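You operate a simulated robot arm through the tools that you are given. There is no shell and no other tool.

Carry out the task below with a simulated robot arm. There is one attempt and no reset: what you move stays moved.

TASK
Swap the can on the coaster for the purple mug of tank water.
Fine: about 150 ml; the can stands on the worktop; spill nothing. Set down upright: what you pick out, orange open can.

It is judged by the outcome, as a careful person would: the job done as asked, and still so three seconds after it is handed in. It fails if anything else is knocked over, pushed out of place, dropped, spilled or broken.

THE ROBOT
A 6-joint arm with a two-finger gripper, fixed in place. Base frame: the origin is at the foot of the arm, x ahead of it, y to its left, z up; the work surface is at about z = 0.88. Lengths are in m, angles in degrees, forces in N, time in s.
Its first joint turns from -166.0 to 166.0 degrees. Payload 2.45 kg.
The TCP is the grasp point between the finger pads, 0.02 m short of the fingertips. In the tool frame z runs along the fingers and y along their closing line. Largest opening 0.14 m; the body of the gripper starts 0.168 m behind the TCP.
Orientation is told as [roll, pitch, yaw] about the base's x, y, z axes, in that order, counted from this pose: with the fingers straight down and closing along the base's y, the tool's x points along the base's -x, its y along +y and its z along -z.

THE INTERFACE
- The arm moves only by the tool step_arm. Its argument "steps" is a list of rows, each a list of 3 entries, a list of its own where there are three numbers: the shift along the base's x, y, z in m, then the turn, a rotation vector about the base's x, y, z in degrees, then the opening, from 0 (shut) to 1 (fully open). In form: [[[x, y, z], [rx, ry, rz], hand], ...]. A call has 1 to 20 rows; each row shifts and turns the commanded pose from where the row before left it. Rows are played at 5 a second. More than 0.05 m and 8.6 degrees between two rows, or a gripper value outside its range, and nothing of the call is played. Where a pose cannot be reached the arm comes as near as it can. A force on the tool above 90 N (or 10 N above the force at the start of the call, whichever is more), or a blocked arm, ends the call early, and 0.2 s more pass. Each finger travels about 0.045 m/s and halts on what it meets, pressing with about 27 N; the grip force reading is that of the motor and also rises with nothing between the fingers. The clock runs only during rows and for 0.2 s after the last one: add rows that do not move to give the fingers time. The reply holds the time, the measured pose of the TCP, the force on the tool along the base axes, the opening and the grip force, in the units named above and with some noise, with the torque about the TCP (base axes, N m) and any sound that the robot's microphone picked up.
- Cameras (640 x 400 px; columns grow to the right, rows downward): "scene" is fixed at [0.0509, -0.6497, 1.4678]; the picture's right is [0.79, -0.62, 0.00], its down [-0.23, -0.30, -0.93] and it looks along [0.57, 0.73, -0.38] (base axes); focal length 316 px, centre (320, 200). "wrist" rides on the gripper at [0.078, 0.011, -0.209] in the tool frame; the picture's right is [-0.14, 0.99, 0.00], its down [-0.92, -0.13, -0.37] and it looks along [-0.37, -0.05, 0.93] (tool axes); focal length 280 px, centre (320, 200). There is no depth. A picture from a camera that has moved, and an enlarged one, comes with that camera's place and axes in the base frame and with its lens.
- camera(camera): a new picture of that camera. It takes no simulated time.
- close_up(camera, box): a new picture of the part [left, top, right, bottom] of that camera's present view, enlarged. It takes no simulated time.
- finish_job(): hands the job in; it is judged then, once.

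Nothing tells you positions but the pictures and the camera data. Unless the task says otherwise, let go and move clear before handing in.

The tools are called after ">>>" by a JSON object that holds its "fn" and its "kwargs". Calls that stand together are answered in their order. step_arm: Moves the arm, as the interface text tells. Its arguments: {"type":"object","properties":{"steps":{"type":"array","items":{"type":"array"}}},"required":["steps"]} The other tools are called the same way: camera (camera) takes a picture; close_up (camera, box) takes an enlarged picture of a part of a camera's view; finish_job () hands the job in.

At the start:

```text
clock: 0.0
position: [0.6514, 0.2319, 1.3645]
orientation: [0.1, 0.0, 0.0]
force: [-0.8, -0.8, -0.1]
moment: [0.02, 0.01, -0.04]
width: 0.1402
grasp_force: 0.0
```

scene: 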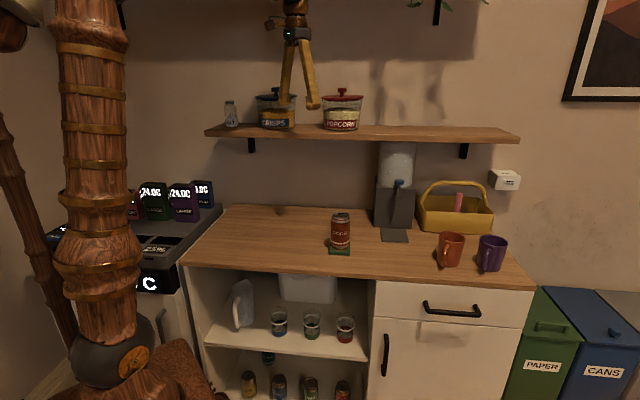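
wrist: 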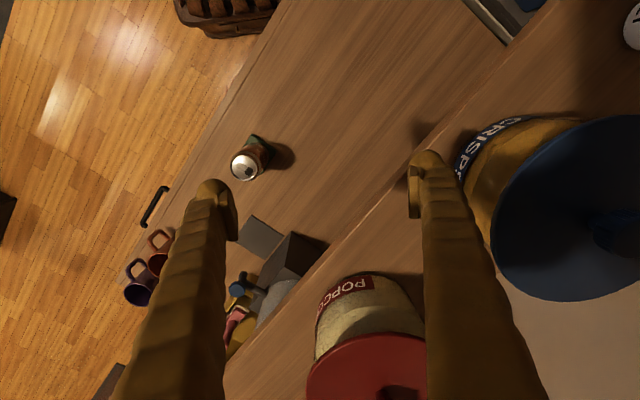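

I see a worktop with an orange can on a coaster, a water dispenser (tank) behind it, a yellow basket, and an orange and a purple mug at the right. I'll look closer at each before moving.

>>> {"fn": "close_up", "kwargs": {"camera": "scene", "box": [300, 130, 420, 270]}}

>>> {"fn": "close_up", "kwargs": {"camera": "scene", "box": [360, 130, 540, 290]}}

>>> {"fn": "close_up", "kwargs": {"camera": "wrist", "box": [90, 110, 330, 350]}}

>>> {"fn": "close_up", "kwargs": {"camera": "scene", "box": [40, 160, 240, 300]}}

```text
2.86 times, centred on (360, 200) of scene
camera zoom: at [0.0509, -0.6497, 1.4678], right [0.79, -0.62, 0.0], down [-0.23, -0.3, -0.93], along [0.57, 0.73, -0.38], focal length 903 px, centre (206, 200)
```

zoom: 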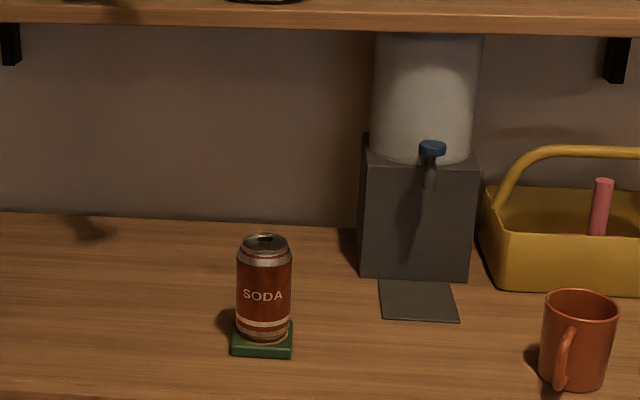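

```text
2.50 times, centred on (450, 210) of scene
camera zoom: at [0.0509, -0.6497, 1.4678], right [0.79, -0.62, 0.0], down [-0.23, -0.3, -0.93], along [0.57, 0.73, -0.38], focal length 790 px, centre (-5, 175)
```

zoom: 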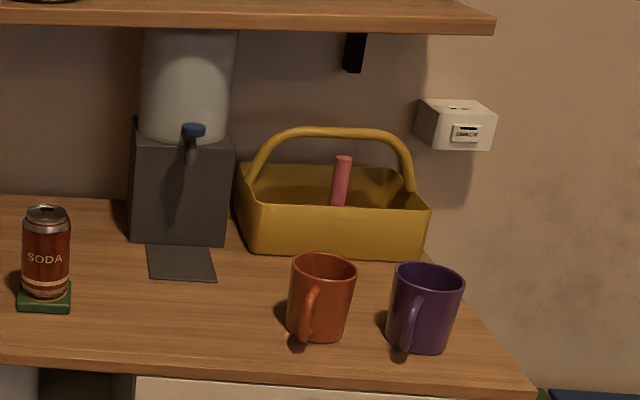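

```text
1.67 times, centred on (210, 230) of wrist
camera zoom: at [0.5737, 0.2417, 1.5745], right [0.14, 0.99, 0.0], down [0.92, -0.13, 0.37], along [0.37, -0.05, -0.93], focal length 467 px, centre (503, 150)
```

zoom: 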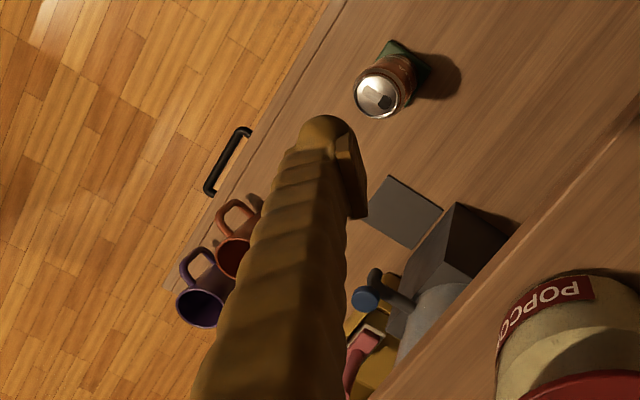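

```text
2.86 times, centred on (140, 230) of scene
camera zoom: at [0.0509, -0.6497, 1.4678], right [0.79, -0.62, 0.0], down [-0.23, -0.3, -0.93], along [0.57, 0.73, -0.38], focal length 903 px, centre (834, 114)
```

zoom: 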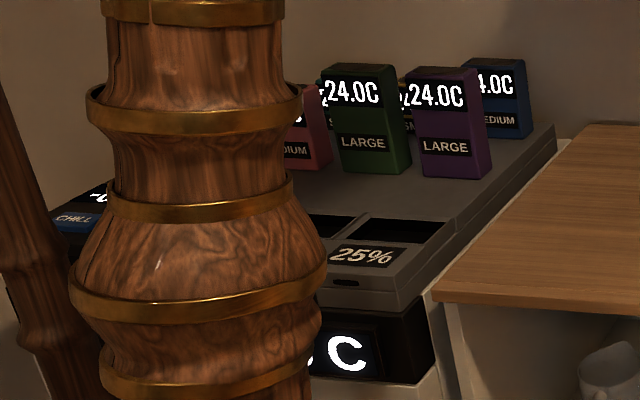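

The can stands on a green coaster near (0.70, 0.065). The dispenser's spout is near (0.95, 0.025), and the purple mug is far out near (1.01, -0.31). The counter runs at about 45° to the base axes. I'll back away from the shelf and tilt the wrist camera toward the dispenser.

>>> {"fn": "step_arm", "kwargs": {"steps": [[[-0.02, -0.04, 0], [0, 0, 0], 1], [[-0.02, -0.04, 0], [0, 0, 0], 1], [[-0.02, -0.04, 0], [0, 0, 0], 1], [[-0.02, -0.04, 0], [0, -5, 0], 1], [[-0.02, -0.04, 0], [0, -8, 0], 1], [[-0.01, -0.02, 0], [0, -8, 0], 1], [[0, 0, 0], [0, -8, 0], 1], [[0, 0, 0], [0, -8, 0], 1], [[0, 0, 0], [0, 0, 0], 1]]}}

>>> {"fn": "camera", "kwargs": {"camera": "wrist"}}

>>> {"fn": "camera", "kwargs": {"camera": "scene"}}

```text
clock: 2.0
position: [0.5432, 0.0114, 1.3668]
orientation: [0.0, -37.0, 0.1]
force: [0.3, -0.3, 0.3]
moment: [0.02, -0.04, -0.01]
width: 0.14
grasp_force: 0.1
```

```text
taken
camera wrist: at [0.354, 0.0215, 1.4862], right [0.11, 0.99, 0.08], down [0.51, -0.13, 0.85], along [0.85, -0.05, -0.52], focal length 280 px, centre (320, 200)
```

wrist: 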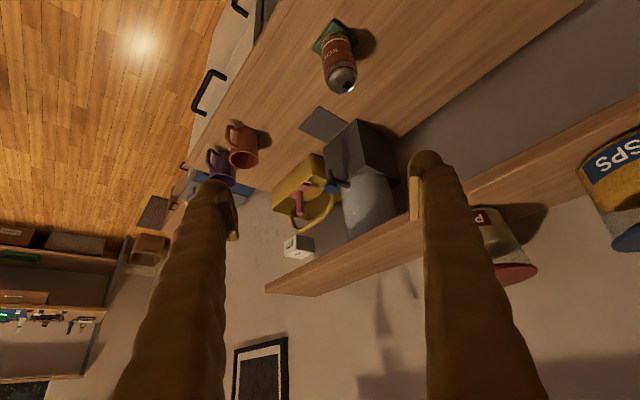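

```text
taken
```

scene: 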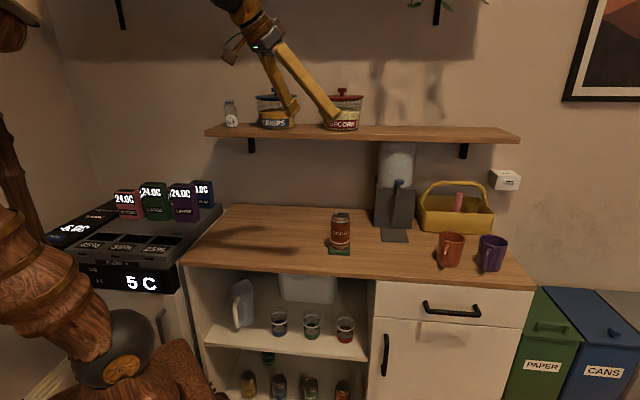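

The wrist picture is inverted, with image-down pointing up in the world. I'll enlarge the tap and the mugs.

>>> {"fn": "close_up", "kwargs": {"camera": "wrist", "box": [270, 90, 420, 240]}}

>>> {"fn": "close_up", "kwargs": {"camera": "wrist", "box": [180, 100, 300, 220]}}

>>> {"fn": "close_up", "kwargs": {"camera": "scene", "box": [365, 140, 435, 250]}}

>>> {"fn": "close_up", "kwargs": {"camera": "scene", "box": [430, 220, 520, 280]}}

>>> {"fn": "close_up", "kwargs": {"camera": "scene", "box": [20, 170, 240, 300]}}

```text
2.67 times, centred on (345, 165) of wrist
camera zoom: at [0.354, 0.0215, 1.4862], right [0.11, 0.99, 0.08], down [0.51, -0.13, 0.85], along [0.85, -0.05, -0.52], focal length 748 px, centre (253, 293)
```

zoom: 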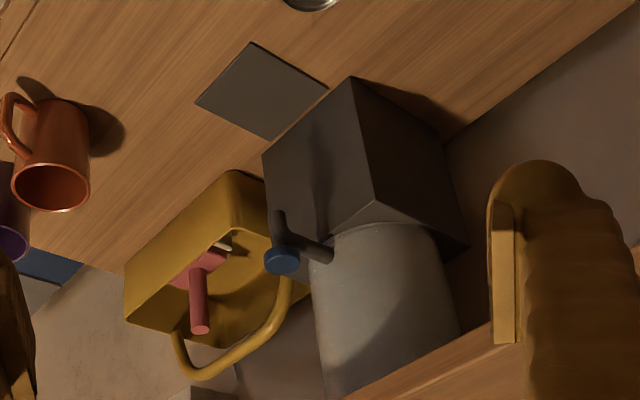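

```text
3.33 times, centred on (240, 160) of wrist
camera zoom: at [0.354, 0.0215, 1.4862], right [0.11, 0.99, 0.08], down [0.51, -0.13, 0.85], along [0.85, -0.05, -0.52], focal length 935 px, centre (587, 333)
```

zoom: 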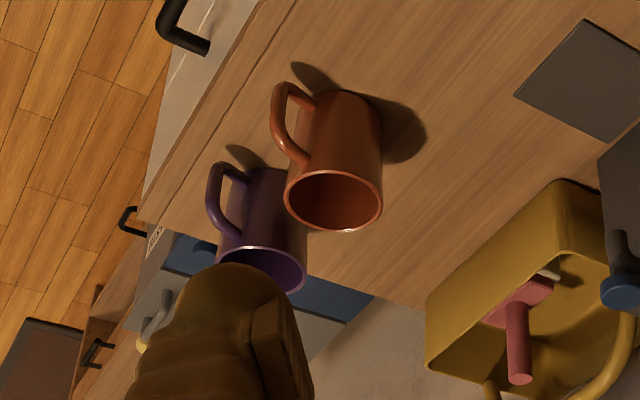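

```text
3.64 times, centred on (400, 195) of scene
camera zoom: at [0.0509, -0.6497, 1.4678], right [0.79, -0.62, 0.0], down [-0.23, -0.3, -0.93], along [0.57, 0.73, -0.38], focal length 1150 px, centre (29, 218)
```

zoom: 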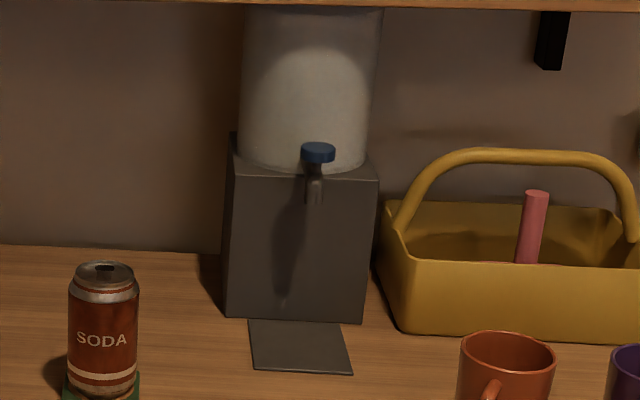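

```text
6.67 times, centred on (475, 250) of scene
camera zoom: at [0.0509, -0.6497, 1.4678], right [0.79, -0.62, 0.0], down [-0.23, -0.3, -0.93], along [0.57, 0.73, -0.38], focal length 2108 px, centre (-713, -133)
```

zoom: 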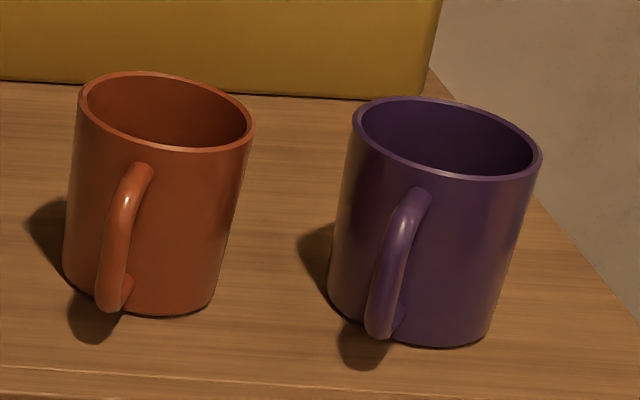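

```text
2.91 times, centred on (130, 235) of scene
camera zoom: at [0.0509, -0.6497, 1.4678], right [0.79, -0.62, 0.0], down [-0.23, -0.3, -0.93], along [0.57, 0.73, -0.38], focal length 920 px, centre (873, 98)
```

zoom: 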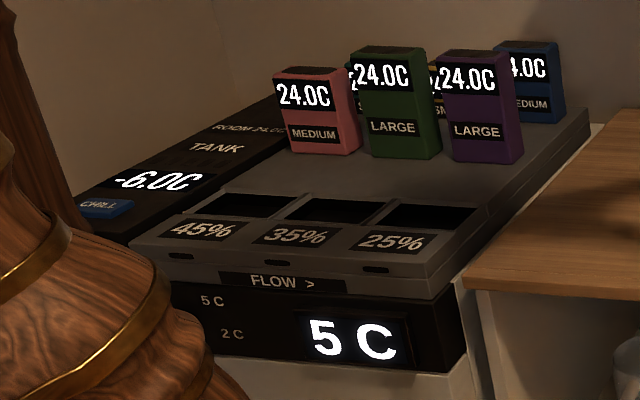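

The tap has a blue disc on top (about z 1.10) with the spout below (about z 1.04), directly over the grey plate at about (0.94, 0.02). Both mug handles point roughly toward -x. I'll move the can first, so I'm levelling the tool and hovering over it to refine its position.

>>> {"fn": "step_arm", "kwargs": {"steps": [[[0.0154, 0.009, -0.023], [0, 7.4, 0], 1], [[0.0154, 0.009, -0.023], [0, 7.4, 0], 1], [[0.0154, 0.009, -0.023], [0, 7.4, 0], 1], [[0.0154, 0.009, -0.023], [0, 7.4, 0], 1], [[0.0154, 0.009, -0.023], [0, 7.4, 0], 1], [[0, 0, 0], [0, 0, 0], 1]]}}

>>> {"fn": "camera", "kwargs": {"camera": "wrist"}}

```text
clock: 3.4
position: [0.6203, 0.055, 1.2504]
orientation: [0.2, 0.0, 0.0]
force: [-0.2, 0.3, 0.6]
moment: [0.02, -0.02, 0.02]
width: 0.14
grasp_force: 0.0
```

```text
taken
camera wrist: at [0.542, 0.0657, 1.4586], right [0.14, 0.99, 0.0], down [0.92, -0.13, 0.37], along [0.36, -0.05, -0.93], focal length 280 px, centre (320, 200)
```

wrist: 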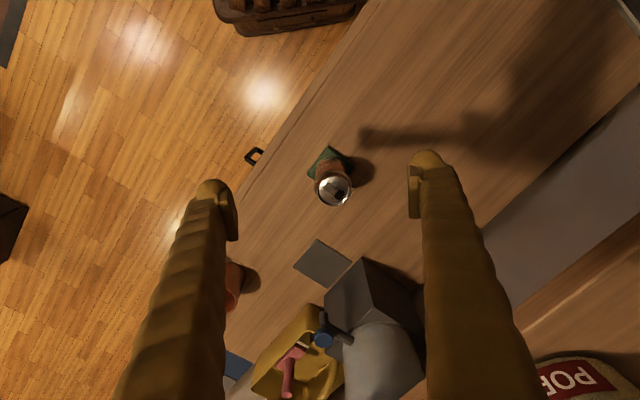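

>>> {"fn": "close_up", "kwargs": {"camera": "wrist", "box": [290, 130, 370, 220]}}

>>> {"fn": "close_up", "kwargs": {"camera": "wrist", "box": [240, 230, 440, 400]}}

>>> {"fn": "close_up", "kwargs": {"camera": "scene", "box": [310, 200, 370, 260]}}

```text
4.44 times, centred on (330, 175) of wrist
camera zoom: at [0.542, 0.0657, 1.4586], right [0.14, 0.99, 0.0], down [0.92, -0.13, 0.37], along [0.36, -0.05, -0.93], focal length 1246 px, centre (276, 311)
```

zoom: 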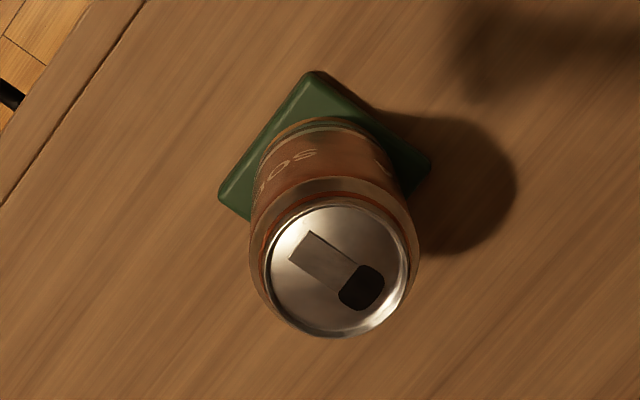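

```text
2.35 times, centred on (340, 315) of wrist
camera zoom: at [0.542, 0.0657, 1.4586], right [0.14, 0.99, 0.0], down [0.92, -0.13, 0.37], along [0.36, -0.05, -0.93], focal length 660 px, centre (273, -71)
```

zoom: 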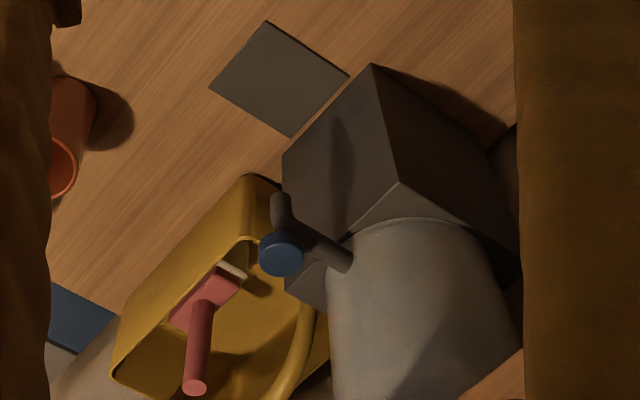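

```text
6.67 times, centred on (340, 230) of scene
camera zoom: at [0.0509, -0.6497, 1.4678], right [0.79, -0.62, 0.0], down [-0.23, -0.3, -0.93], along [0.57, 0.73, -0.38], focal length 2108 px, centre (187, 0)
```

zoom: 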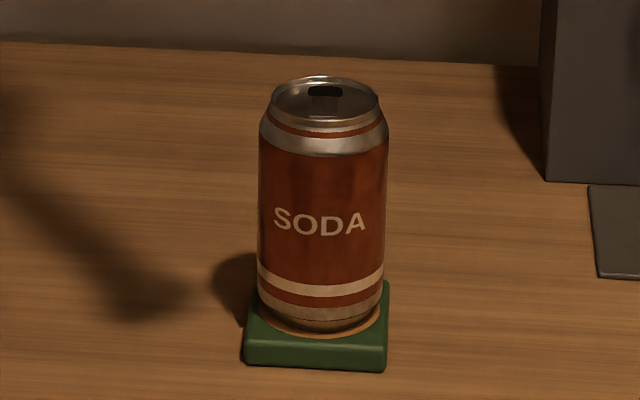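

The can stands at about (0.697, 0.066) on a coaster centred at (0.699, 0.067), about 7 cm square. I'll descend around the can with the fingers vertical and grip it.

>>> {"fn": "step_arm", "kwargs": {"steps": [[[0.0192, 0.0028, -0.0325], [0, 0, 0], 1], [[0.0192, 0.0028, -0.0325], [0, 0, 0], 1], [[0.0192, 0.0028, -0.0325], [0, 0, 0], 1], [[0.0192, 0.0028, -0.0325], [0, 0, 0], 1], [[0, 0, -0.039], [0, 0, 0], 1], [[0, 0, -0.039], [0, 0, 0], 1], [[0, 0, -0.039], [0, 0, 0], 1], [[0, 0, -0.038], [0, 0, 0], 1], [[0, 0, 0], [0, 0, 0], 1]]}}

>>> {"fn": "camera", "kwargs": {"camera": "wrist"}}

>>> {"fn": "camera", "kwargs": {"camera": "scene"}}

```text
clock: 5.4
position: [0.6927, 0.068, 0.9613]
orientation: [0.1, -0.1, 0.1]
force: [0.0, -0.4, 0.0]
moment: [0.0, -0.03, 0.0]
width: 0.1402
grasp_force: 0.0
```

```text
taken
camera wrist: at [0.6157, 0.0774, 1.1709], right [0.14, 0.99, 0.0], down [0.92, -0.13, 0.37], along [0.37, -0.05, -0.93], focal length 280 px, centre (320, 200)
```

wrist: 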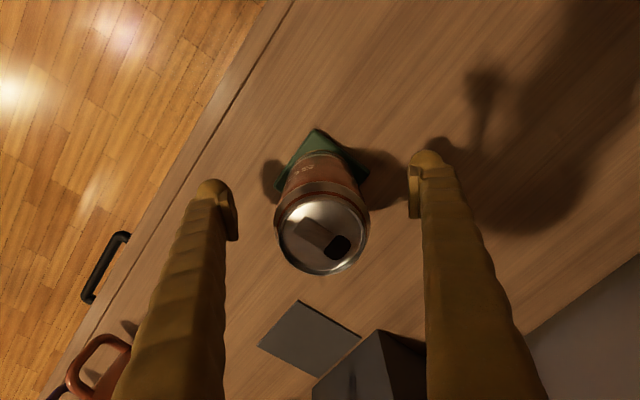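

```text
taken
```

scene: 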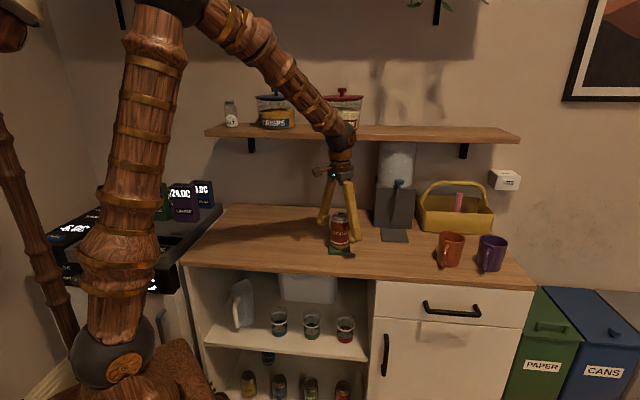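

The can sits centrally between the fingers. I'll nudge 5 mm forward and close.

>>> {"fn": "step_arm", "kwargs": {"steps": [[[0.005, 0, 0], [0, 0, 0], 1], [[0, 0, 0], [0, 0, 0], 0.7], [[0, 0, 0], [0, 0, 0], 0.5], [[0, 0, 0], [0, 0, 0], 0.35], [[0, 0, 0], [0, 0, 0], 0.35], [[0, 0, 0], [0, 0, 0], 0.35], [[0, 0, 0], [0, 0, 0], 0.35], [[0, 0, 0], [0, 0, 0], 0.35]]}}

>>> {"fn": "camera", "kwargs": {"camera": "wrist"}}

```text
clock: 7.2
position: [0.6999, 0.0681, 0.9629]
orientation: [0.1, 0.1, 0.0]
force: [-0.3, 0.7, -0.2]
moment: [0.02, 0.0, -0.02]
width: 0.0667
grasp_force: 26.4
```

```text
taken
camera wrist: at [0.6212, 0.0781, 1.1721], right [0.14, 0.99, 0.0], down [0.92, -0.13, 0.37], along [0.37, -0.05, -0.93], focal length 280 px, centre (320, 200)
```

wrist: 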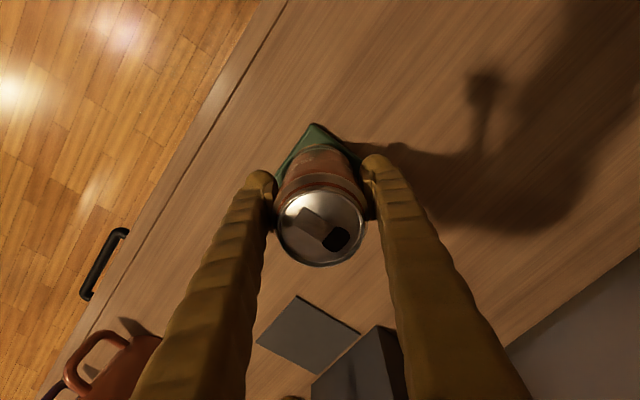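

The can is gripped (width 0.067, 26 N). I'll lift it gently off the coaster and check that it comes up clean.

>>> {"fn": "step_arm", "kwargs": {"steps": [[[0, 0, 0.006], [0, 0, 0], 0.35], [[0, 0, 0.012], [0, 0, 0], 0.35], [[0, 0, 0.014], [0, 0, 0], 0.35], [[0, 0, 0.01], [0, 0, 0], 0.35], [[0, 0, 0.006], [0, 0, 0], 0.35], [[0, 0, 0], [0, 0, 0], 0.35], [[0, 0, 0], [0, 0, 0], 0.35]]}}

>>> {"fn": "camera", "kwargs": {"camera": "scene"}}

```text
clock: 8.8
position: [0.7018, 0.0664, 1.0117]
orientation: [0.1, 0.0, -0.1]
force: [0.1, -0.7, -0.8]
moment: [0.0, -0.01, 0.0]
width: 0.0667
grasp_force: 26.6
```

```text
taken
```

scene: 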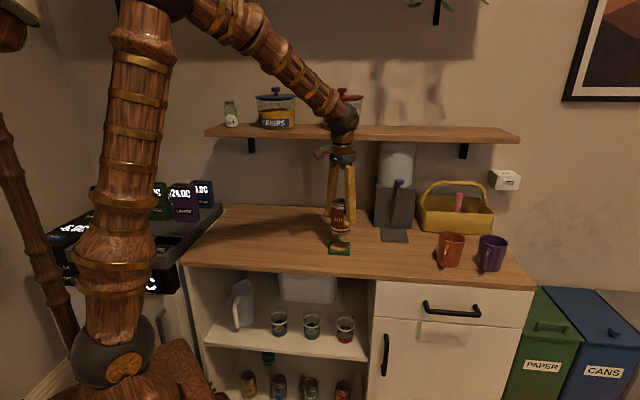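

The can lifted cleanly and the coaster stayed put. I'll carry the can about 0.2 m left along the counter.

>>> {"fn": "step_arm", "kwargs": {"steps": [[[-0.006, 0.006, 0], [0, 0, 0], 0.35], [[-0.012, 0.012, 0], [0, 0, 0], 0.35], [[-0.016, 0.016, 0], [0, 0, 0], 0.35], [[-0.018, 0.018, 0], [0, 0, 0], 0.35], [[-0.018, 0.018, 0], [0, 0, 0], 0.35], [[-0.018, 0.018, 0], [0, 0, 0], 0.35], [[-0.018, 0.018, 0], [0, 0, 0], 0.35], [[-0.016, 0.016, 0], [0, 0, 0], 0.35], [[-0.012, 0.012, 0], [0, 0, 0], 0.35], [[-0.006, 0.006, 0], [0, 0, 0], 0.35], [[0, 0, 0], [0, 0, 0], 0.35], [[0, 0, -0.01], [0, 0, 0], 0.35], [[0, 0, -0.015], [0, 0, 0], 0.35], [[0, 0, -0.015], [0, 0, 0], 0.35], [[0, 0, -0.01], [0, 0, 0], 0.35], [[0, 0, 0], [0, 0, 0], 0.35], [[0, 0, 0], [0, 0, 0], 0.35]]}}

>>> {"fn": "close_up", "kwargs": {"camera": "scene", "box": [240, 160, 340, 260]}}

```text
clock: 12.4
position: [0.5606, 0.2069, 0.9632]
orientation: [0.1, 0.0, 0.0]
force: [0.9, -0.3, -0.1]
moment: [0.01, -0.03, 0.01]
width: 0.0665
grasp_force: 27.3
```

```text
4.00 times, centred on (290, 210) of scene
camera zoom: at [0.0509, -0.6497, 1.4678], right [0.79, -0.62, 0.0], down [-0.23, -0.3, -0.93], along [0.57, 0.73, -0.38], focal length 1265 px, centre (440, 160)
```

zoom: 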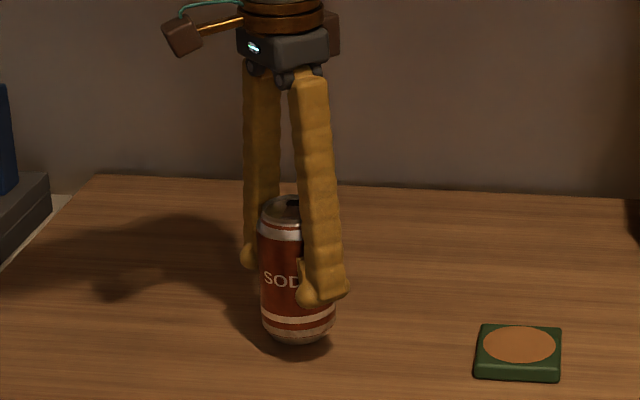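

>>> {"fn": "step_arm", "kwargs": {"steps": [[[0, 0, -0.003], [0, 0, 0], 0.35], [[0, 0, -0.003], [0, 0, 0], 0.35], [[0, 0, -0.003], [0, 0, 0], 0.35], [[0, 0, 0], [0, 0, 0], 0.35]]}}

>>> {"fn": "step_arm", "kwargs": {"steps": [[[0, 0, -0.002], [0, 0, 0], 0.35], [[0, 0, 0], [0, 0, 0], 0.35]]}}

>>> {"fn": "step_arm", "kwargs": {"steps": [[[0, 0, -0.0015], [0, 0, 0], 0.35], [[0, 0, 0], [0, 0, 0], 0.35]]}}

>>> {"fn": "close_up", "kwargs": {"camera": "scene", "box": [270, 210, 330, 260]}}

```text
clock: 13.4
position: [0.5611, 0.2078, 0.9554]
orientation: [0.1, 0.0, 0.0]
force: [-0.2, -0.4, 0.2]
moment: [0.03, 0.01, 0.02]
width: 0.0669
grasp_force: 26.7
```

```text
clock: 14.0
position: [0.5606, 0.2068, 0.953]
orientation: [0.1, 0.0, 0.0]
force: [-0.3, 0.7, -0.1]
moment: [-0.01, 0.0, 0.03]
width: 0.0664
grasp_force: 27.1
```

```text
clock: 14.6
position: [0.5609, 0.2068, 0.9516]
orientation: [0.1, 0.1, 0.1]
force: [0.2, 0.0, 0.5]
moment: [-0.02, 0.04, 0.0]
width: 0.0663
grasp_force: 27.1
```

```text
8.00 times, centred on (300, 235) of scene
camera zoom: at [0.0509, -0.6497, 1.4678], right [0.79, -0.62, 0.0], down [-0.23, -0.3, -0.93], along [0.57, 0.73, -0.38], focal length 2529 px, centre (480, -80)
```

zoom: 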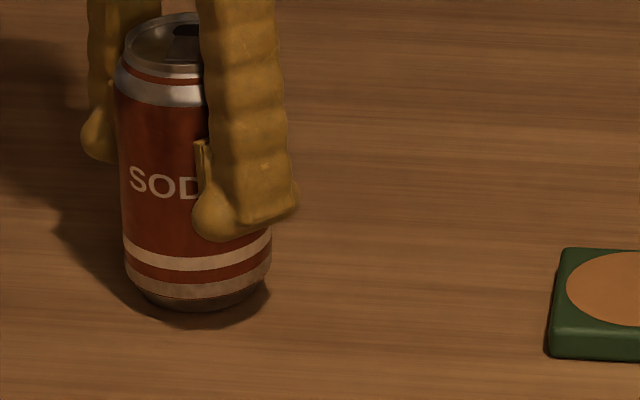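

>>> {"fn": "step_arm", "kwargs": {"steps": [[[0, 0, -0.0015], [0, 0, 0], 0.35], [[0, 0, 0], [0, 0, 0], 0.35]]}}

>>> {"fn": "step_arm", "kwargs": {"steps": [[[0, 0, -0.0015], [0, 0, 0], 0.35], [[0, 0, 0], [0, 0, 0], 0.35]]}}

>>> {"fn": "step_arm", "kwargs": {"steps": [[[0, 0, -0.0015], [0, 0, 0], 0.35], [[0, 0, 0], [0, 0, 0], 0.35]]}}

>>> {"fn": "close_up", "kwargs": {"camera": "scene", "box": [270, 210, 330, 260]}}

```text
clock: 15.2
position: [0.5605, 0.2075, 0.9496]
orientation: [0.1, 0.1, 0.1]
force: [0.2, -0.6, -0.6]
moment: [-0.03, -0.02, 0.0]
width: 0.0666
grasp_force: 27.1
```

```text
clock: 15.8
position: [0.5618, 0.2075, 0.9495]
orientation: [0.2, -0.1, 0.0]
force: [1.2, -0.2, 0.1]
moment: [-0.01, 0.02, -0.01]
width: 0.0666
grasp_force: 26.7
```

```text
clock: 16.4
position: [0.5612, 0.2076, 0.9471]
orientation: [0.1, -0.1, 0.0]
force: [0.1, -0.5, 5.8]
moment: [-0.02, -0.03, 0.02]
width: 0.0667
grasp_force: 27.5
```

```text
8.00 times, centred on (300, 235) of scene
camera zoom: at [0.0509, -0.6497, 1.4678], right [0.79, -0.62, 0.0], down [-0.23, -0.3, -0.93], along [0.57, 0.73, -0.38], focal length 2529 px, centre (480, -80)
```

zoom: 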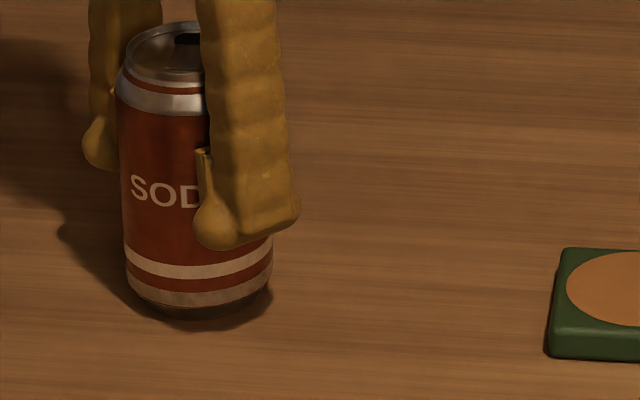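

The can is standing on the worktop (contact force felt at TCP z 0.947, so the coaster is about 15 mm thick). I'll release it and lift straight up.

>>> {"fn": "step_arm", "kwargs": {"steps": [[[0, 0, 0.0005], [0, 0, 0], 0.6], [[0, 0, 0], [0, 0, 0], 0.8], [[0, 0, 0], [0, 0, 0], 1], [[0, 0, 0], [0, 0, 0], 1], [[0, 0, 0], [0, 0, 0], 1], [[0, 0, 0.03], [0, 0, 0], 1], [[0, 0, 0.04], [0, 0, 0], 1], [[0, 0, 0.045], [0, 0, 0], 1], [[0, 0, 0.045], [0, 0, 0], 1], [[0, 0, 0.04], [0, 0, 0], 1], [[0, 0, 0], [0, 0, 0], 1]]}}

>>> {"fn": "camera", "kwargs": {"camera": "scene"}}

>>> {"fn": "close_up", "kwargs": {"camera": "scene", "box": [250, 190, 370, 270]}}

```text
clock: 18.8
position: [0.5611, 0.2069, 1.147]
orientation: [0.1, -0.1, 0.0]
force: [0.7, 0.3, -0.2]
moment: [-0.01, -0.02, 0.0]
width: 0.1401
grasp_force: 0.1
```

```text
taken
```

scene: 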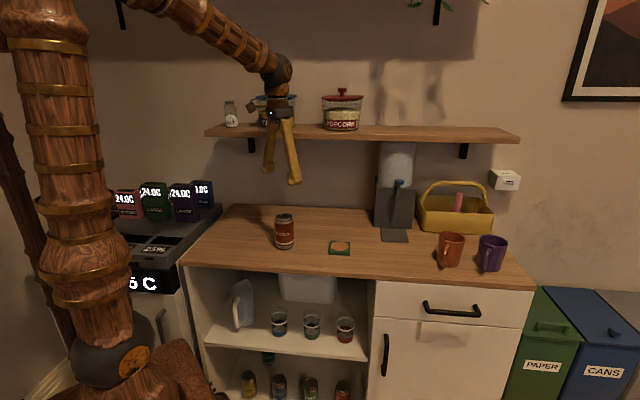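

```text
5.00 times, centred on (310, 230) of scene
camera zoom: at [0.0509, -0.6497, 1.4678], right [0.79, -0.62, 0.0], down [-0.23, -0.3, -0.93], along [0.57, 0.73, -0.38], focal length 1581 px, centre (370, 50)
```

zoom: 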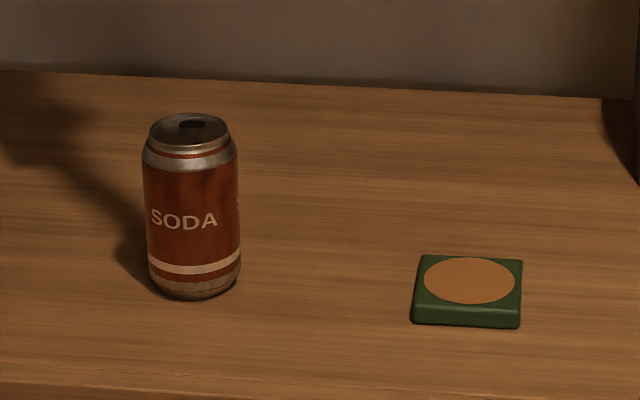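

The can is upright on the worktop and the coaster is undisturbed. Next is the purple mug. I'll approach with the tool yawed about 25° and tilted about 35° outward, so the handle stays on the palm side and the left finger clears the orange mug. I'll stage back from it first and look.

>>> {"fn": "step_arm", "kwargs": {"steps": [[[0.014, -0.035, 0.015], [0, 0, 0], 1], [[0.014, -0.04, 0.015], [0, 0, 0], 1], [[0.014, -0.04, 0.015], [0, 0, 0], 1], [[0.014, -0.04, 0.01], [0, 0, 5], 1], [[0.014, -0.04, 0.01], [0, 0, 5], 1], [[0.014, -0.04, 0.005], [0, 0, 5], 1], [[0.014, -0.04, 0], [0, 0, 5], 1], [[0.014, -0.04, 0], [0, 0, 5], 1], [[0.014, -0.035, 0], [2.96, -6.34, 0], 1], [[0.01, -0.01, 0], [2.96, -6.34, 0], 1], [[0.01, 0, 0], [2.96, -6.34, 0], 1], [[0.0, 0, 0], [2.96, -6.34, 0], 1], [[0.0, 0, 0], [2.96, -6.34, 0], 1], [[0, 0, 0], [0, 0, 0], 1]]}}

>>> {"fn": "camera", "kwargs": {"camera": "wrist"}}

>>> {"fn": "camera", "kwargs": {"camera": "scene"}}

```text
clock: 21.8
position: [0.7068, -0.1527, 1.2164]
orientation: [0.1, -35.1, 25.0]
force: [0.0, -0.5, -0.5]
moment: [0.01, 0.0, 0.01]
width: 0.1401
grasp_force: 0.0
```

```text
taken
camera wrist: at [0.536, -0.2211, 1.343], right [-0.32, 0.94, 0.08], down [0.55, 0.11, 0.83], along [0.78, 0.31, -0.55], focal length 280 px, centre (320, 200)
```

wrist: 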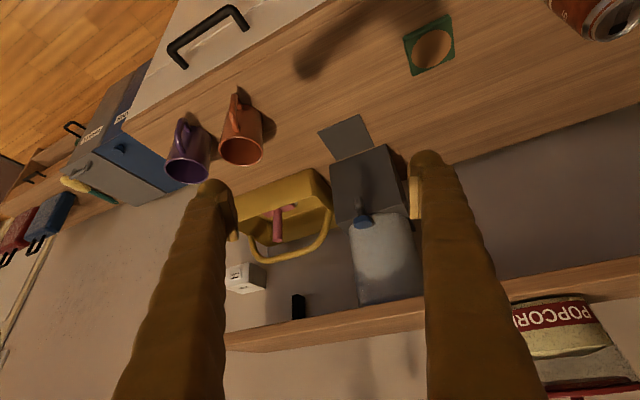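

```text
taken
```

scene: 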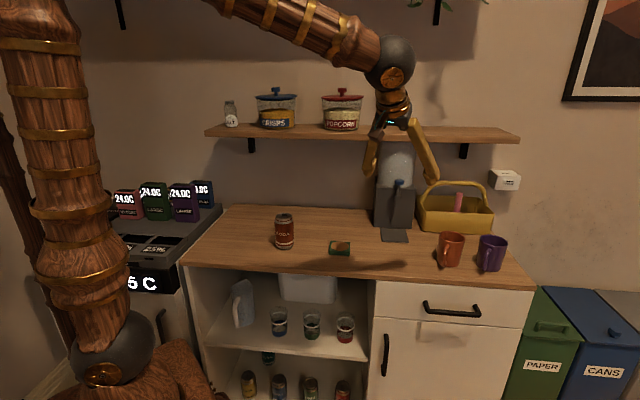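

>>> {"fn": "close_up", "kwargs": {"camera": "wrist", "box": [150, 80, 290, 200]}}

>>> {"fn": "close_up", "kwargs": {"camera": "wrist", "box": [310, 100, 430, 240]}}

```text
3.33 times, centred on (220, 140) of wrist
camera zoom: at [0.536, -0.2211, 1.343], right [-0.32, 0.94, 0.08], down [0.55, 0.11, 0.83], along [0.78, 0.31, -0.55], focal length 935 px, centre (653, 400)
```

zoom: 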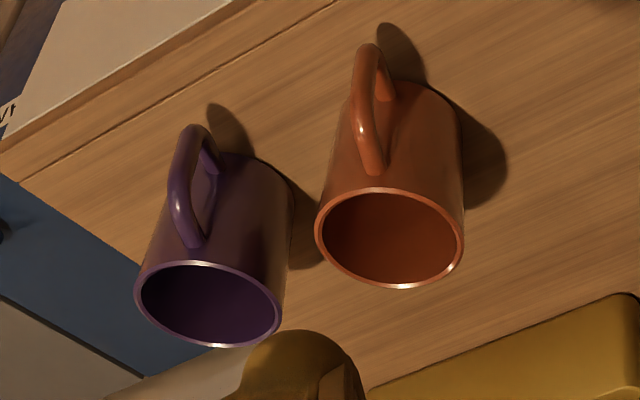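

```text
2.86 times, centred on (370, 170) of wrist
camera zoom: at [0.536, -0.2211, 1.343], right [-0.32, 0.94, 0.08], down [0.55, 0.11, 0.83], along [0.78, 0.31, -0.55], focal length 801 px, centre (177, 286)
```

zoom: 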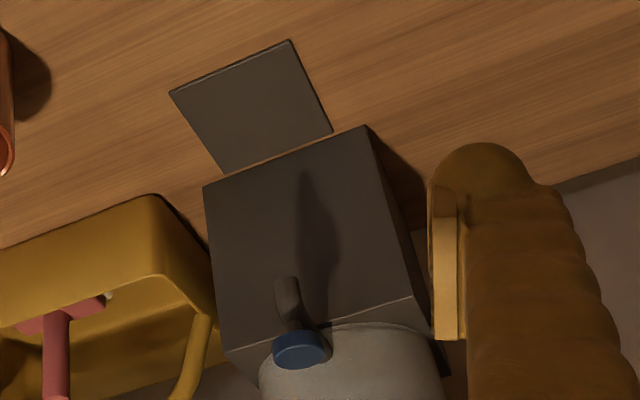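

The purple mug centre is at about (1.013, -0.304) and the orange at about (0.934, -0.2075), leaving a gap of about 45 mm between them. I'll go to a pre-grasp point back along the tool axis with the opening narrowed to about 0.105 m and check.

>>> {"fn": "step_arm", "kwargs": {"steps": [[[0.0252, -0.0303, -0.0113], [0, 0, 0], 0.75], [[0.0252, -0.0303, -0.0113], [0, 0, 0], 0.75], [[0.0252, -0.0303, -0.0113], [0, 0, 0], 0.75], [[0.0252, -0.0303, -0.0113], [0, 0, 0], 0.75], [[0.0252, -0.0303, -0.0113], [0, 0, 0], 0.75], [[0.0252, -0.0303, -0.0113], [0, 0, 0], 0.75], [[0.0252, -0.0303, -0.0113], [0, 0, 0], 0.75], [[0, 0, 0], [0, 0, 0], 0.75], [[0, 0, 0], [0, 0, 0], 0.75]]}}

>>> {"fn": "camera", "kwargs": {"camera": "wrist"}}

>>> {"fn": "camera", "kwargs": {"camera": "scene"}}

```text
clock: 23.8
position: [0.8831, -0.3637, 1.1382]
orientation: [0.1, -35.0, 24.9]
force: [0.0, 0.4, 0.0]
moment: [-0.04, 0.01, 0.02]
width: 0.1049
grasp_force: 0.0
```

```text
taken
camera wrist: at [0.712, -0.4322, 1.2647], right [-0.32, 0.94, 0.08], down [0.55, 0.11, 0.83], along [0.78, 0.31, -0.55], focal length 280 px, centre (320, 200)
```

wrist: 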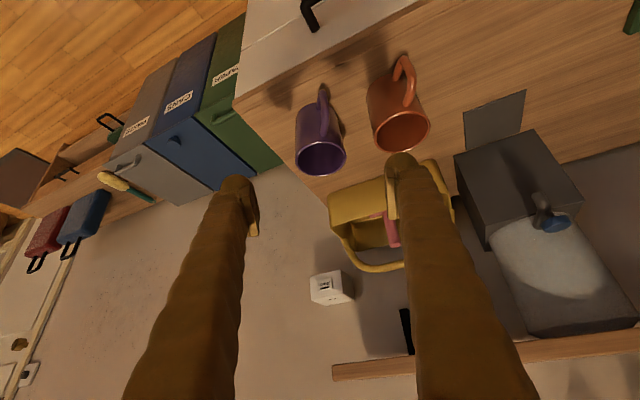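

```text
taken
```

scene: 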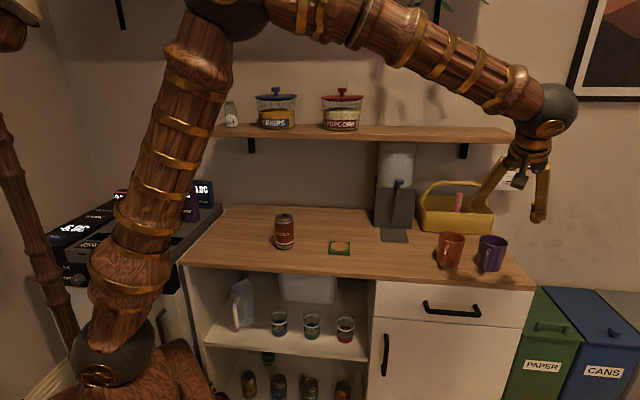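

>>> {"fn": "step_arm", "kwargs": {"steps": [[[0.0218, 0.0098, -0.036], [0, 0, 0], 0.75], [[0.0218, 0.0098, -0.036], [0, 0, 0], 0.75], [[0.0218, 0.0098, -0.036], [0, 0, 0], 0.75], [[0, 0, 0], [0, 0, 0], 0.75]]}}

>>> {"fn": "camera", "kwargs": {"camera": "wrist"}}

>>> {"fn": "close_up", "kwargs": {"camera": "scene", "box": [420, 130, 600, 290]}}

```text
clock: 24.8
position: [0.9475, -0.3328, 1.0303]
orientation: [0.1, -34.9, 24.9]
force: [0.7, -0.1, 0.6]
moment: [-0.01, 0.01, 0.01]
width: 0.105
grasp_force: 0.0
```

```text
taken
camera wrist: at [0.7775, -0.4009, 1.157], right [-0.32, 0.94, 0.08], down [0.55, 0.11, 0.83], along [0.78, 0.31, -0.55], focal length 280 px, centre (320, 200)
```

wrist: 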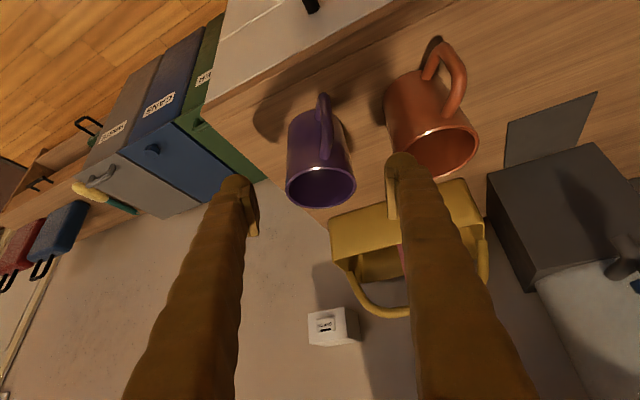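

```text
2.50 times, centred on (510, 210) of scene
camera zoom: at [0.0509, -0.6497, 1.4678], right [0.79, -0.62, 0.0], down [-0.23, -0.3, -0.93], along [0.57, 0.73, -0.38], focal length 790 px, centre (-155, 175)
```

zoom: 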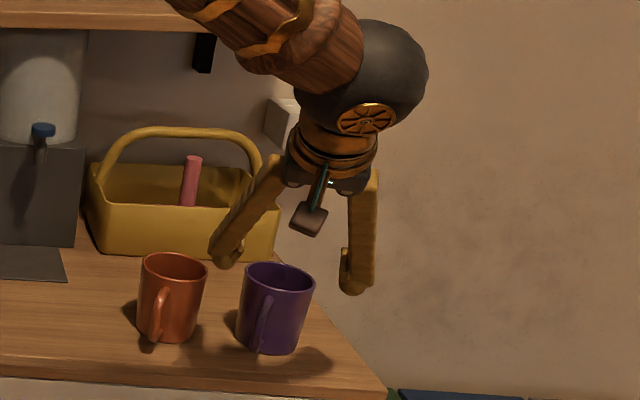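

The mug is centred between the fingers. I'll slide in along the tool axis slowly.

>>> {"fn": "step_arm", "kwargs": {"steps": [[[0.0103, 0.0046, -0.0163], [0, 0, 0], 0.75], [[0.0103, 0.0046, -0.0163], [0, 0, 0], 0.75], [[0.0103, 0.0046, -0.0163], [0, 0, 0], 0.75], [[0, 0, 0], [0, 0, 0], 0.75]]}}

>>> {"fn": "camera", "kwargs": {"camera": "wrist"}}

>>> {"fn": "close_up", "kwargs": {"camera": "scene", "box": [420, 130, 600, 290]}}

```text
clock: 25.8
position: [0.9797, -0.3209, 0.9786]
orientation: [0.1, -35.0, 25.0]
force: [0.1, -0.2, 0.0]
moment: [-0.02, -0.01, -0.01]
width: 0.1052
grasp_force: 0.0
```

```text
taken
camera wrist: at [0.8088, -0.3896, 1.1067], right [-0.32, 0.94, 0.08], down [0.55, 0.11, 0.83], along [0.78, 0.31, -0.55], focal length 280 px, centre (320, 200)
```

wrist: 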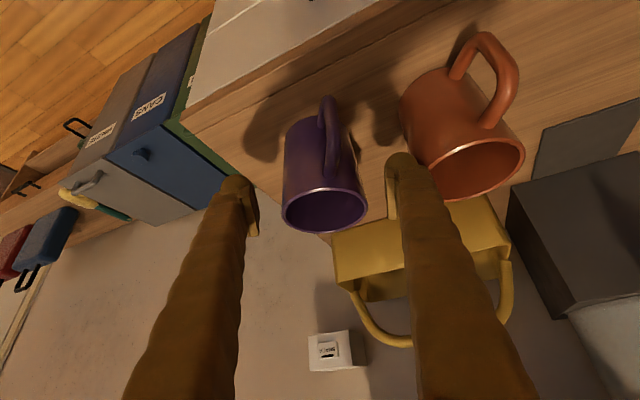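

```text
2.50 times, centred on (510, 210) of scene
camera zoom: at [0.0509, -0.6497, 1.4678], right [0.79, -0.62, 0.0], down [-0.23, -0.3, -0.93], along [0.57, 0.73, -0.38], focal length 790 px, centre (-155, 175)
```

zoom: 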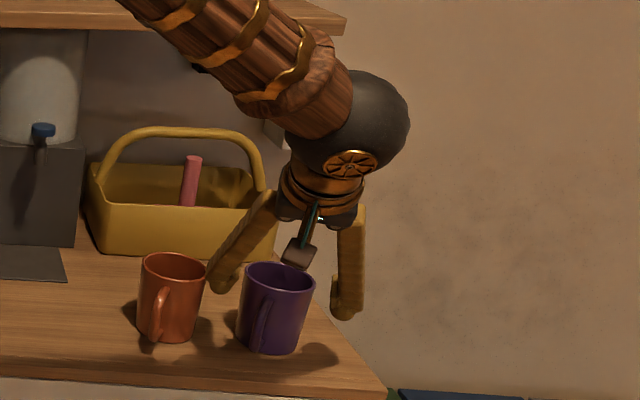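

The left finger runs in the gap beside the orange mug. I'll narrow the opening slightly for more clearance and inspect closely before going further.

>>> {"fn": "step_arm", "kwargs": {"steps": [[[0, 0, 0], [0, 0, 0], 0.68], [[0, 0, 0], [0, 0, 0], 0.68]]}}

>>> {"fn": "close_up", "kwargs": {"camera": "wrist", "box": [220, 80, 540, 280]}}

>>> {"fn": "close_up", "kwargs": {"camera": "scene", "box": [440, 190, 530, 280]}}

```text
clock: 26.4
position: [0.9801, -0.3203, 0.9799]
orientation: [0.1, -35.0, 25.0]
force: [-0.2, -0.3, 0.0]
moment: [-0.03, -0.02, 0.01]
width: 0.0952
grasp_force: 0.1
```

```text
2.00 times, centred on (380, 180) of wrist
camera zoom: at [0.8086, -0.3896, 1.1066], right [-0.32, 0.94, 0.08], down [0.55, 0.11, 0.83], along [0.78, 0.31, -0.55], focal length 561 px, centre (200, 240)
```

zoom: 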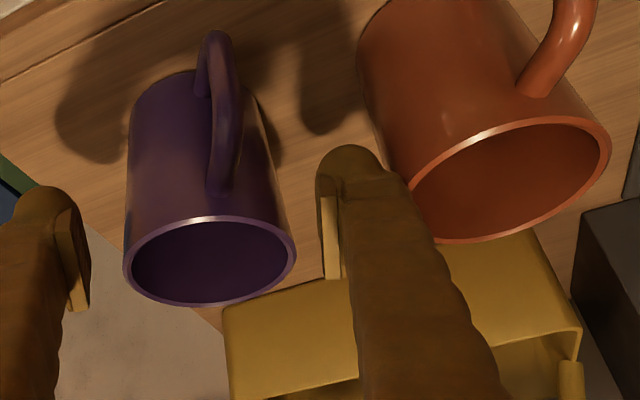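

```text
4.44 times, centred on (485, 235) of scene
camera zoom: at [0.0509, -0.6497, 1.4678], right [0.79, -0.62, 0.0], down [-0.23, -0.3, -0.93], along [0.57, 0.73, -0.38], focal length 1405 px, centre (-413, 44)
```

zoom: 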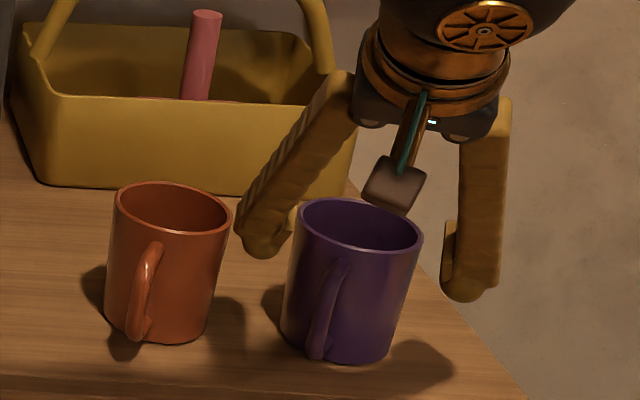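

Clearances look small but positive on both sides. I'll advance the rest of the way in small increments while watching forces.

>>> {"fn": "step_arm", "kwargs": {"steps": [[[0.0061, 0.0028, -0.0096], [0, 0, 0], 0.68], [[0.0061, 0.0028, -0.0096], [0, 0, 0], 0.68], [[0, 0, 0], [0, 0, 0], 0.68]]}}

>>> {"fn": "close_up", "kwargs": {"camera": "wrist", "box": [220, 80, 540, 280]}}

>>> {"fn": "close_up", "kwargs": {"camera": "scene", "box": [440, 190, 530, 280]}}

```text
clock: 27.2
position: [0.9922, -0.3162, 0.9607]
orientation: [0.1, -35.0, 25.1]
force: [-0.6, 0.8, 0.1]
moment: [0.0, 0.03, 0.04]
width: 0.0953
grasp_force: 0.2
```

```text
2.00 times, centred on (380, 180) of wrist
camera zoom: at [0.8204, -0.3844, 1.0879], right [-0.32, 0.94, 0.08], down [0.55, 0.11, 0.83], along [0.78, 0.31, -0.55], focal length 561 px, centre (200, 240)
```

zoom: 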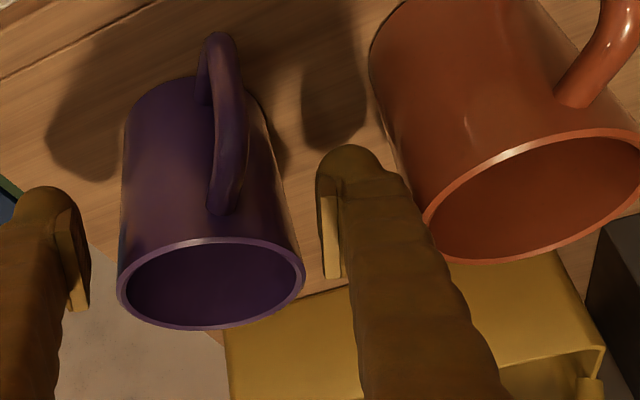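

```text
4.44 times, centred on (485, 235) of scene
camera zoom: at [0.0509, -0.6497, 1.4678], right [0.79, -0.62, 0.0], down [-0.23, -0.3, -0.93], along [0.57, 0.73, -0.38], focal length 1405 px, centre (-413, 44)
```

zoom: 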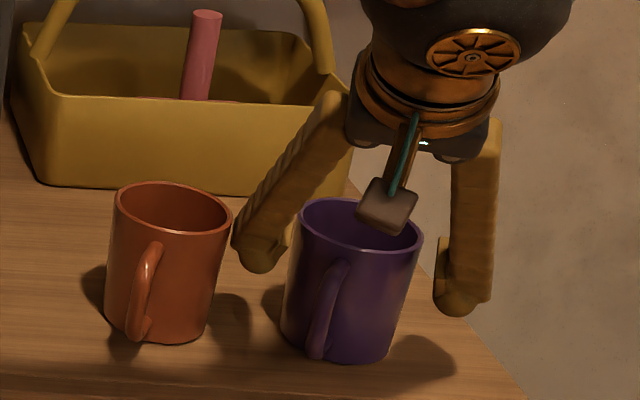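

>>> {"fn": "step_arm", "kwargs": {"steps": [[[0.0008, -0.0018, 0], [0, 0, 0], 0.68], [[0.0061, 0.0028, -0.0096], [0, 0, 0], 0.68], [[0.0061, 0.0028, -0.0096], [0, 0, 0], 0.68], [[0, 0, 0], [0, 0, 0], 0.68]]}}

>>> {"fn": "close_up", "kwargs": {"camera": "wrist", "box": [220, 80, 540, 280]}}

>>> {"fn": "close_up", "kwargs": {"camera": "scene", "box": [440, 190, 530, 280]}}

```text
clock: 28.2
position: [1.0032, -0.3129, 0.9405]
orientation: [0.1, -35.0, 24.9]
force: [0.1, 0.2, -0.5]
moment: [0.02, -0.03, 0.0]
width: 0.0953
grasp_force: 0.0
```

```text
2.00 times, centred on (380, 180) of wrist
camera zoom: at [0.8327, -0.381, 1.0686], right [-0.32, 0.94, 0.08], down [0.55, 0.11, 0.83], along [0.78, 0.31, -0.55], focal length 561 px, centre (200, 240)
```

zoom: 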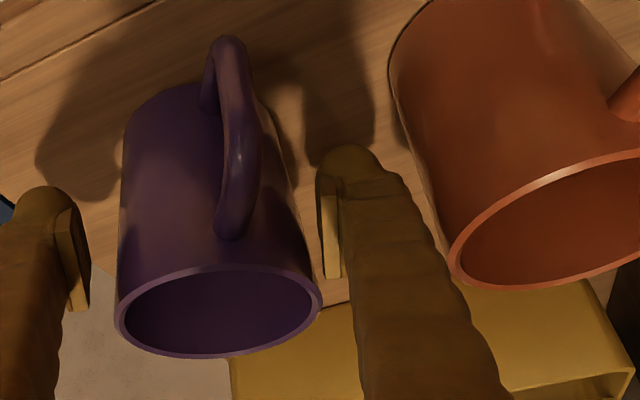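

```text
4.44 times, centred on (485, 235) of scene
camera zoom: at [0.0509, -0.6497, 1.4678], right [0.79, -0.62, 0.0], down [-0.23, -0.3, -0.93], along [0.57, 0.73, -0.38], focal length 1405 px, centre (-413, 44)
```

zoom: 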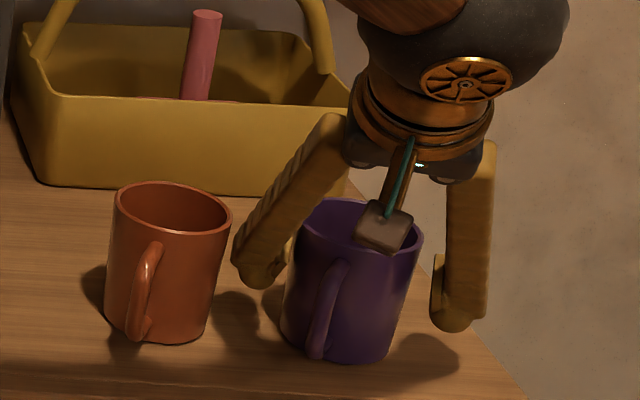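

>>> {"fn": "step_arm", "kwargs": {"steps": [[[0.0067, 0.0031, -0.0105], [0, 0, 0], 0.68], [[0, 0, 0], [0, 0, 0], 0.62], [[0, 0, 0], [0, 0, 0], 0.56], [[0, 0, 0], [0, 0, 0], 0.5], [[0, 0, 0], [0, 0, 0], 0.45], [[0, 0, 0], [0, 0, 0], 0.4], [[0, 0, 0], [0, 0, 0], 0.4], [[0, 0, 0], [0, 0, 0], 0.4]]}}

>>> {"fn": "camera", "kwargs": {"camera": "wrist"}}

>>> {"fn": "close_up", "kwargs": {"camera": "scene", "box": [440, 190, 530, 280]}}

```text
clock: 30.0
position: [1.011, -0.3093, 0.9317]
orientation: [0.2, -35.1, 25.0]
force: [0.7, 2.5, 5.0]
moment: [-0.05, -0.08, 0.06]
width: 0.0795
grasp_force: 27.5
```

```text
taken
camera wrist: at [0.8403, -0.3775, 1.0582], right [-0.32, 0.94, 0.08], down [0.55, 0.11, 0.83], along [0.78, 0.31, -0.55], focal length 280 px, centre (320, 200)
```

wrist: 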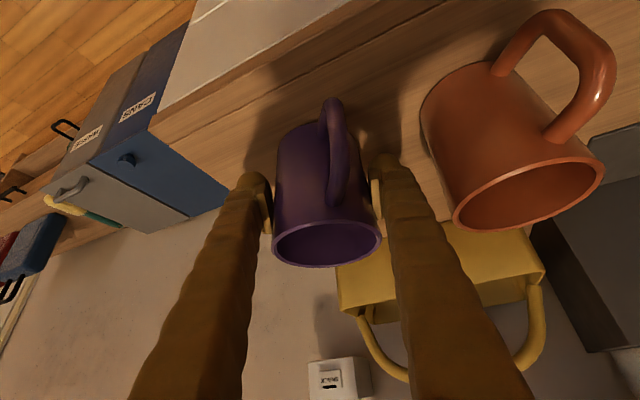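

```text
4.44 times, centred on (485, 235) of scene
camera zoom: at [0.0509, -0.6497, 1.4678], right [0.79, -0.62, 0.0], down [-0.23, -0.3, -0.93], along [0.57, 0.73, -0.38], focal length 1405 px, centre (-413, 44)
```

zoom: 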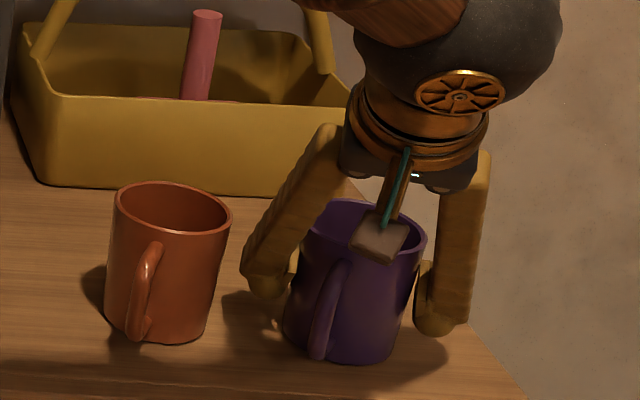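

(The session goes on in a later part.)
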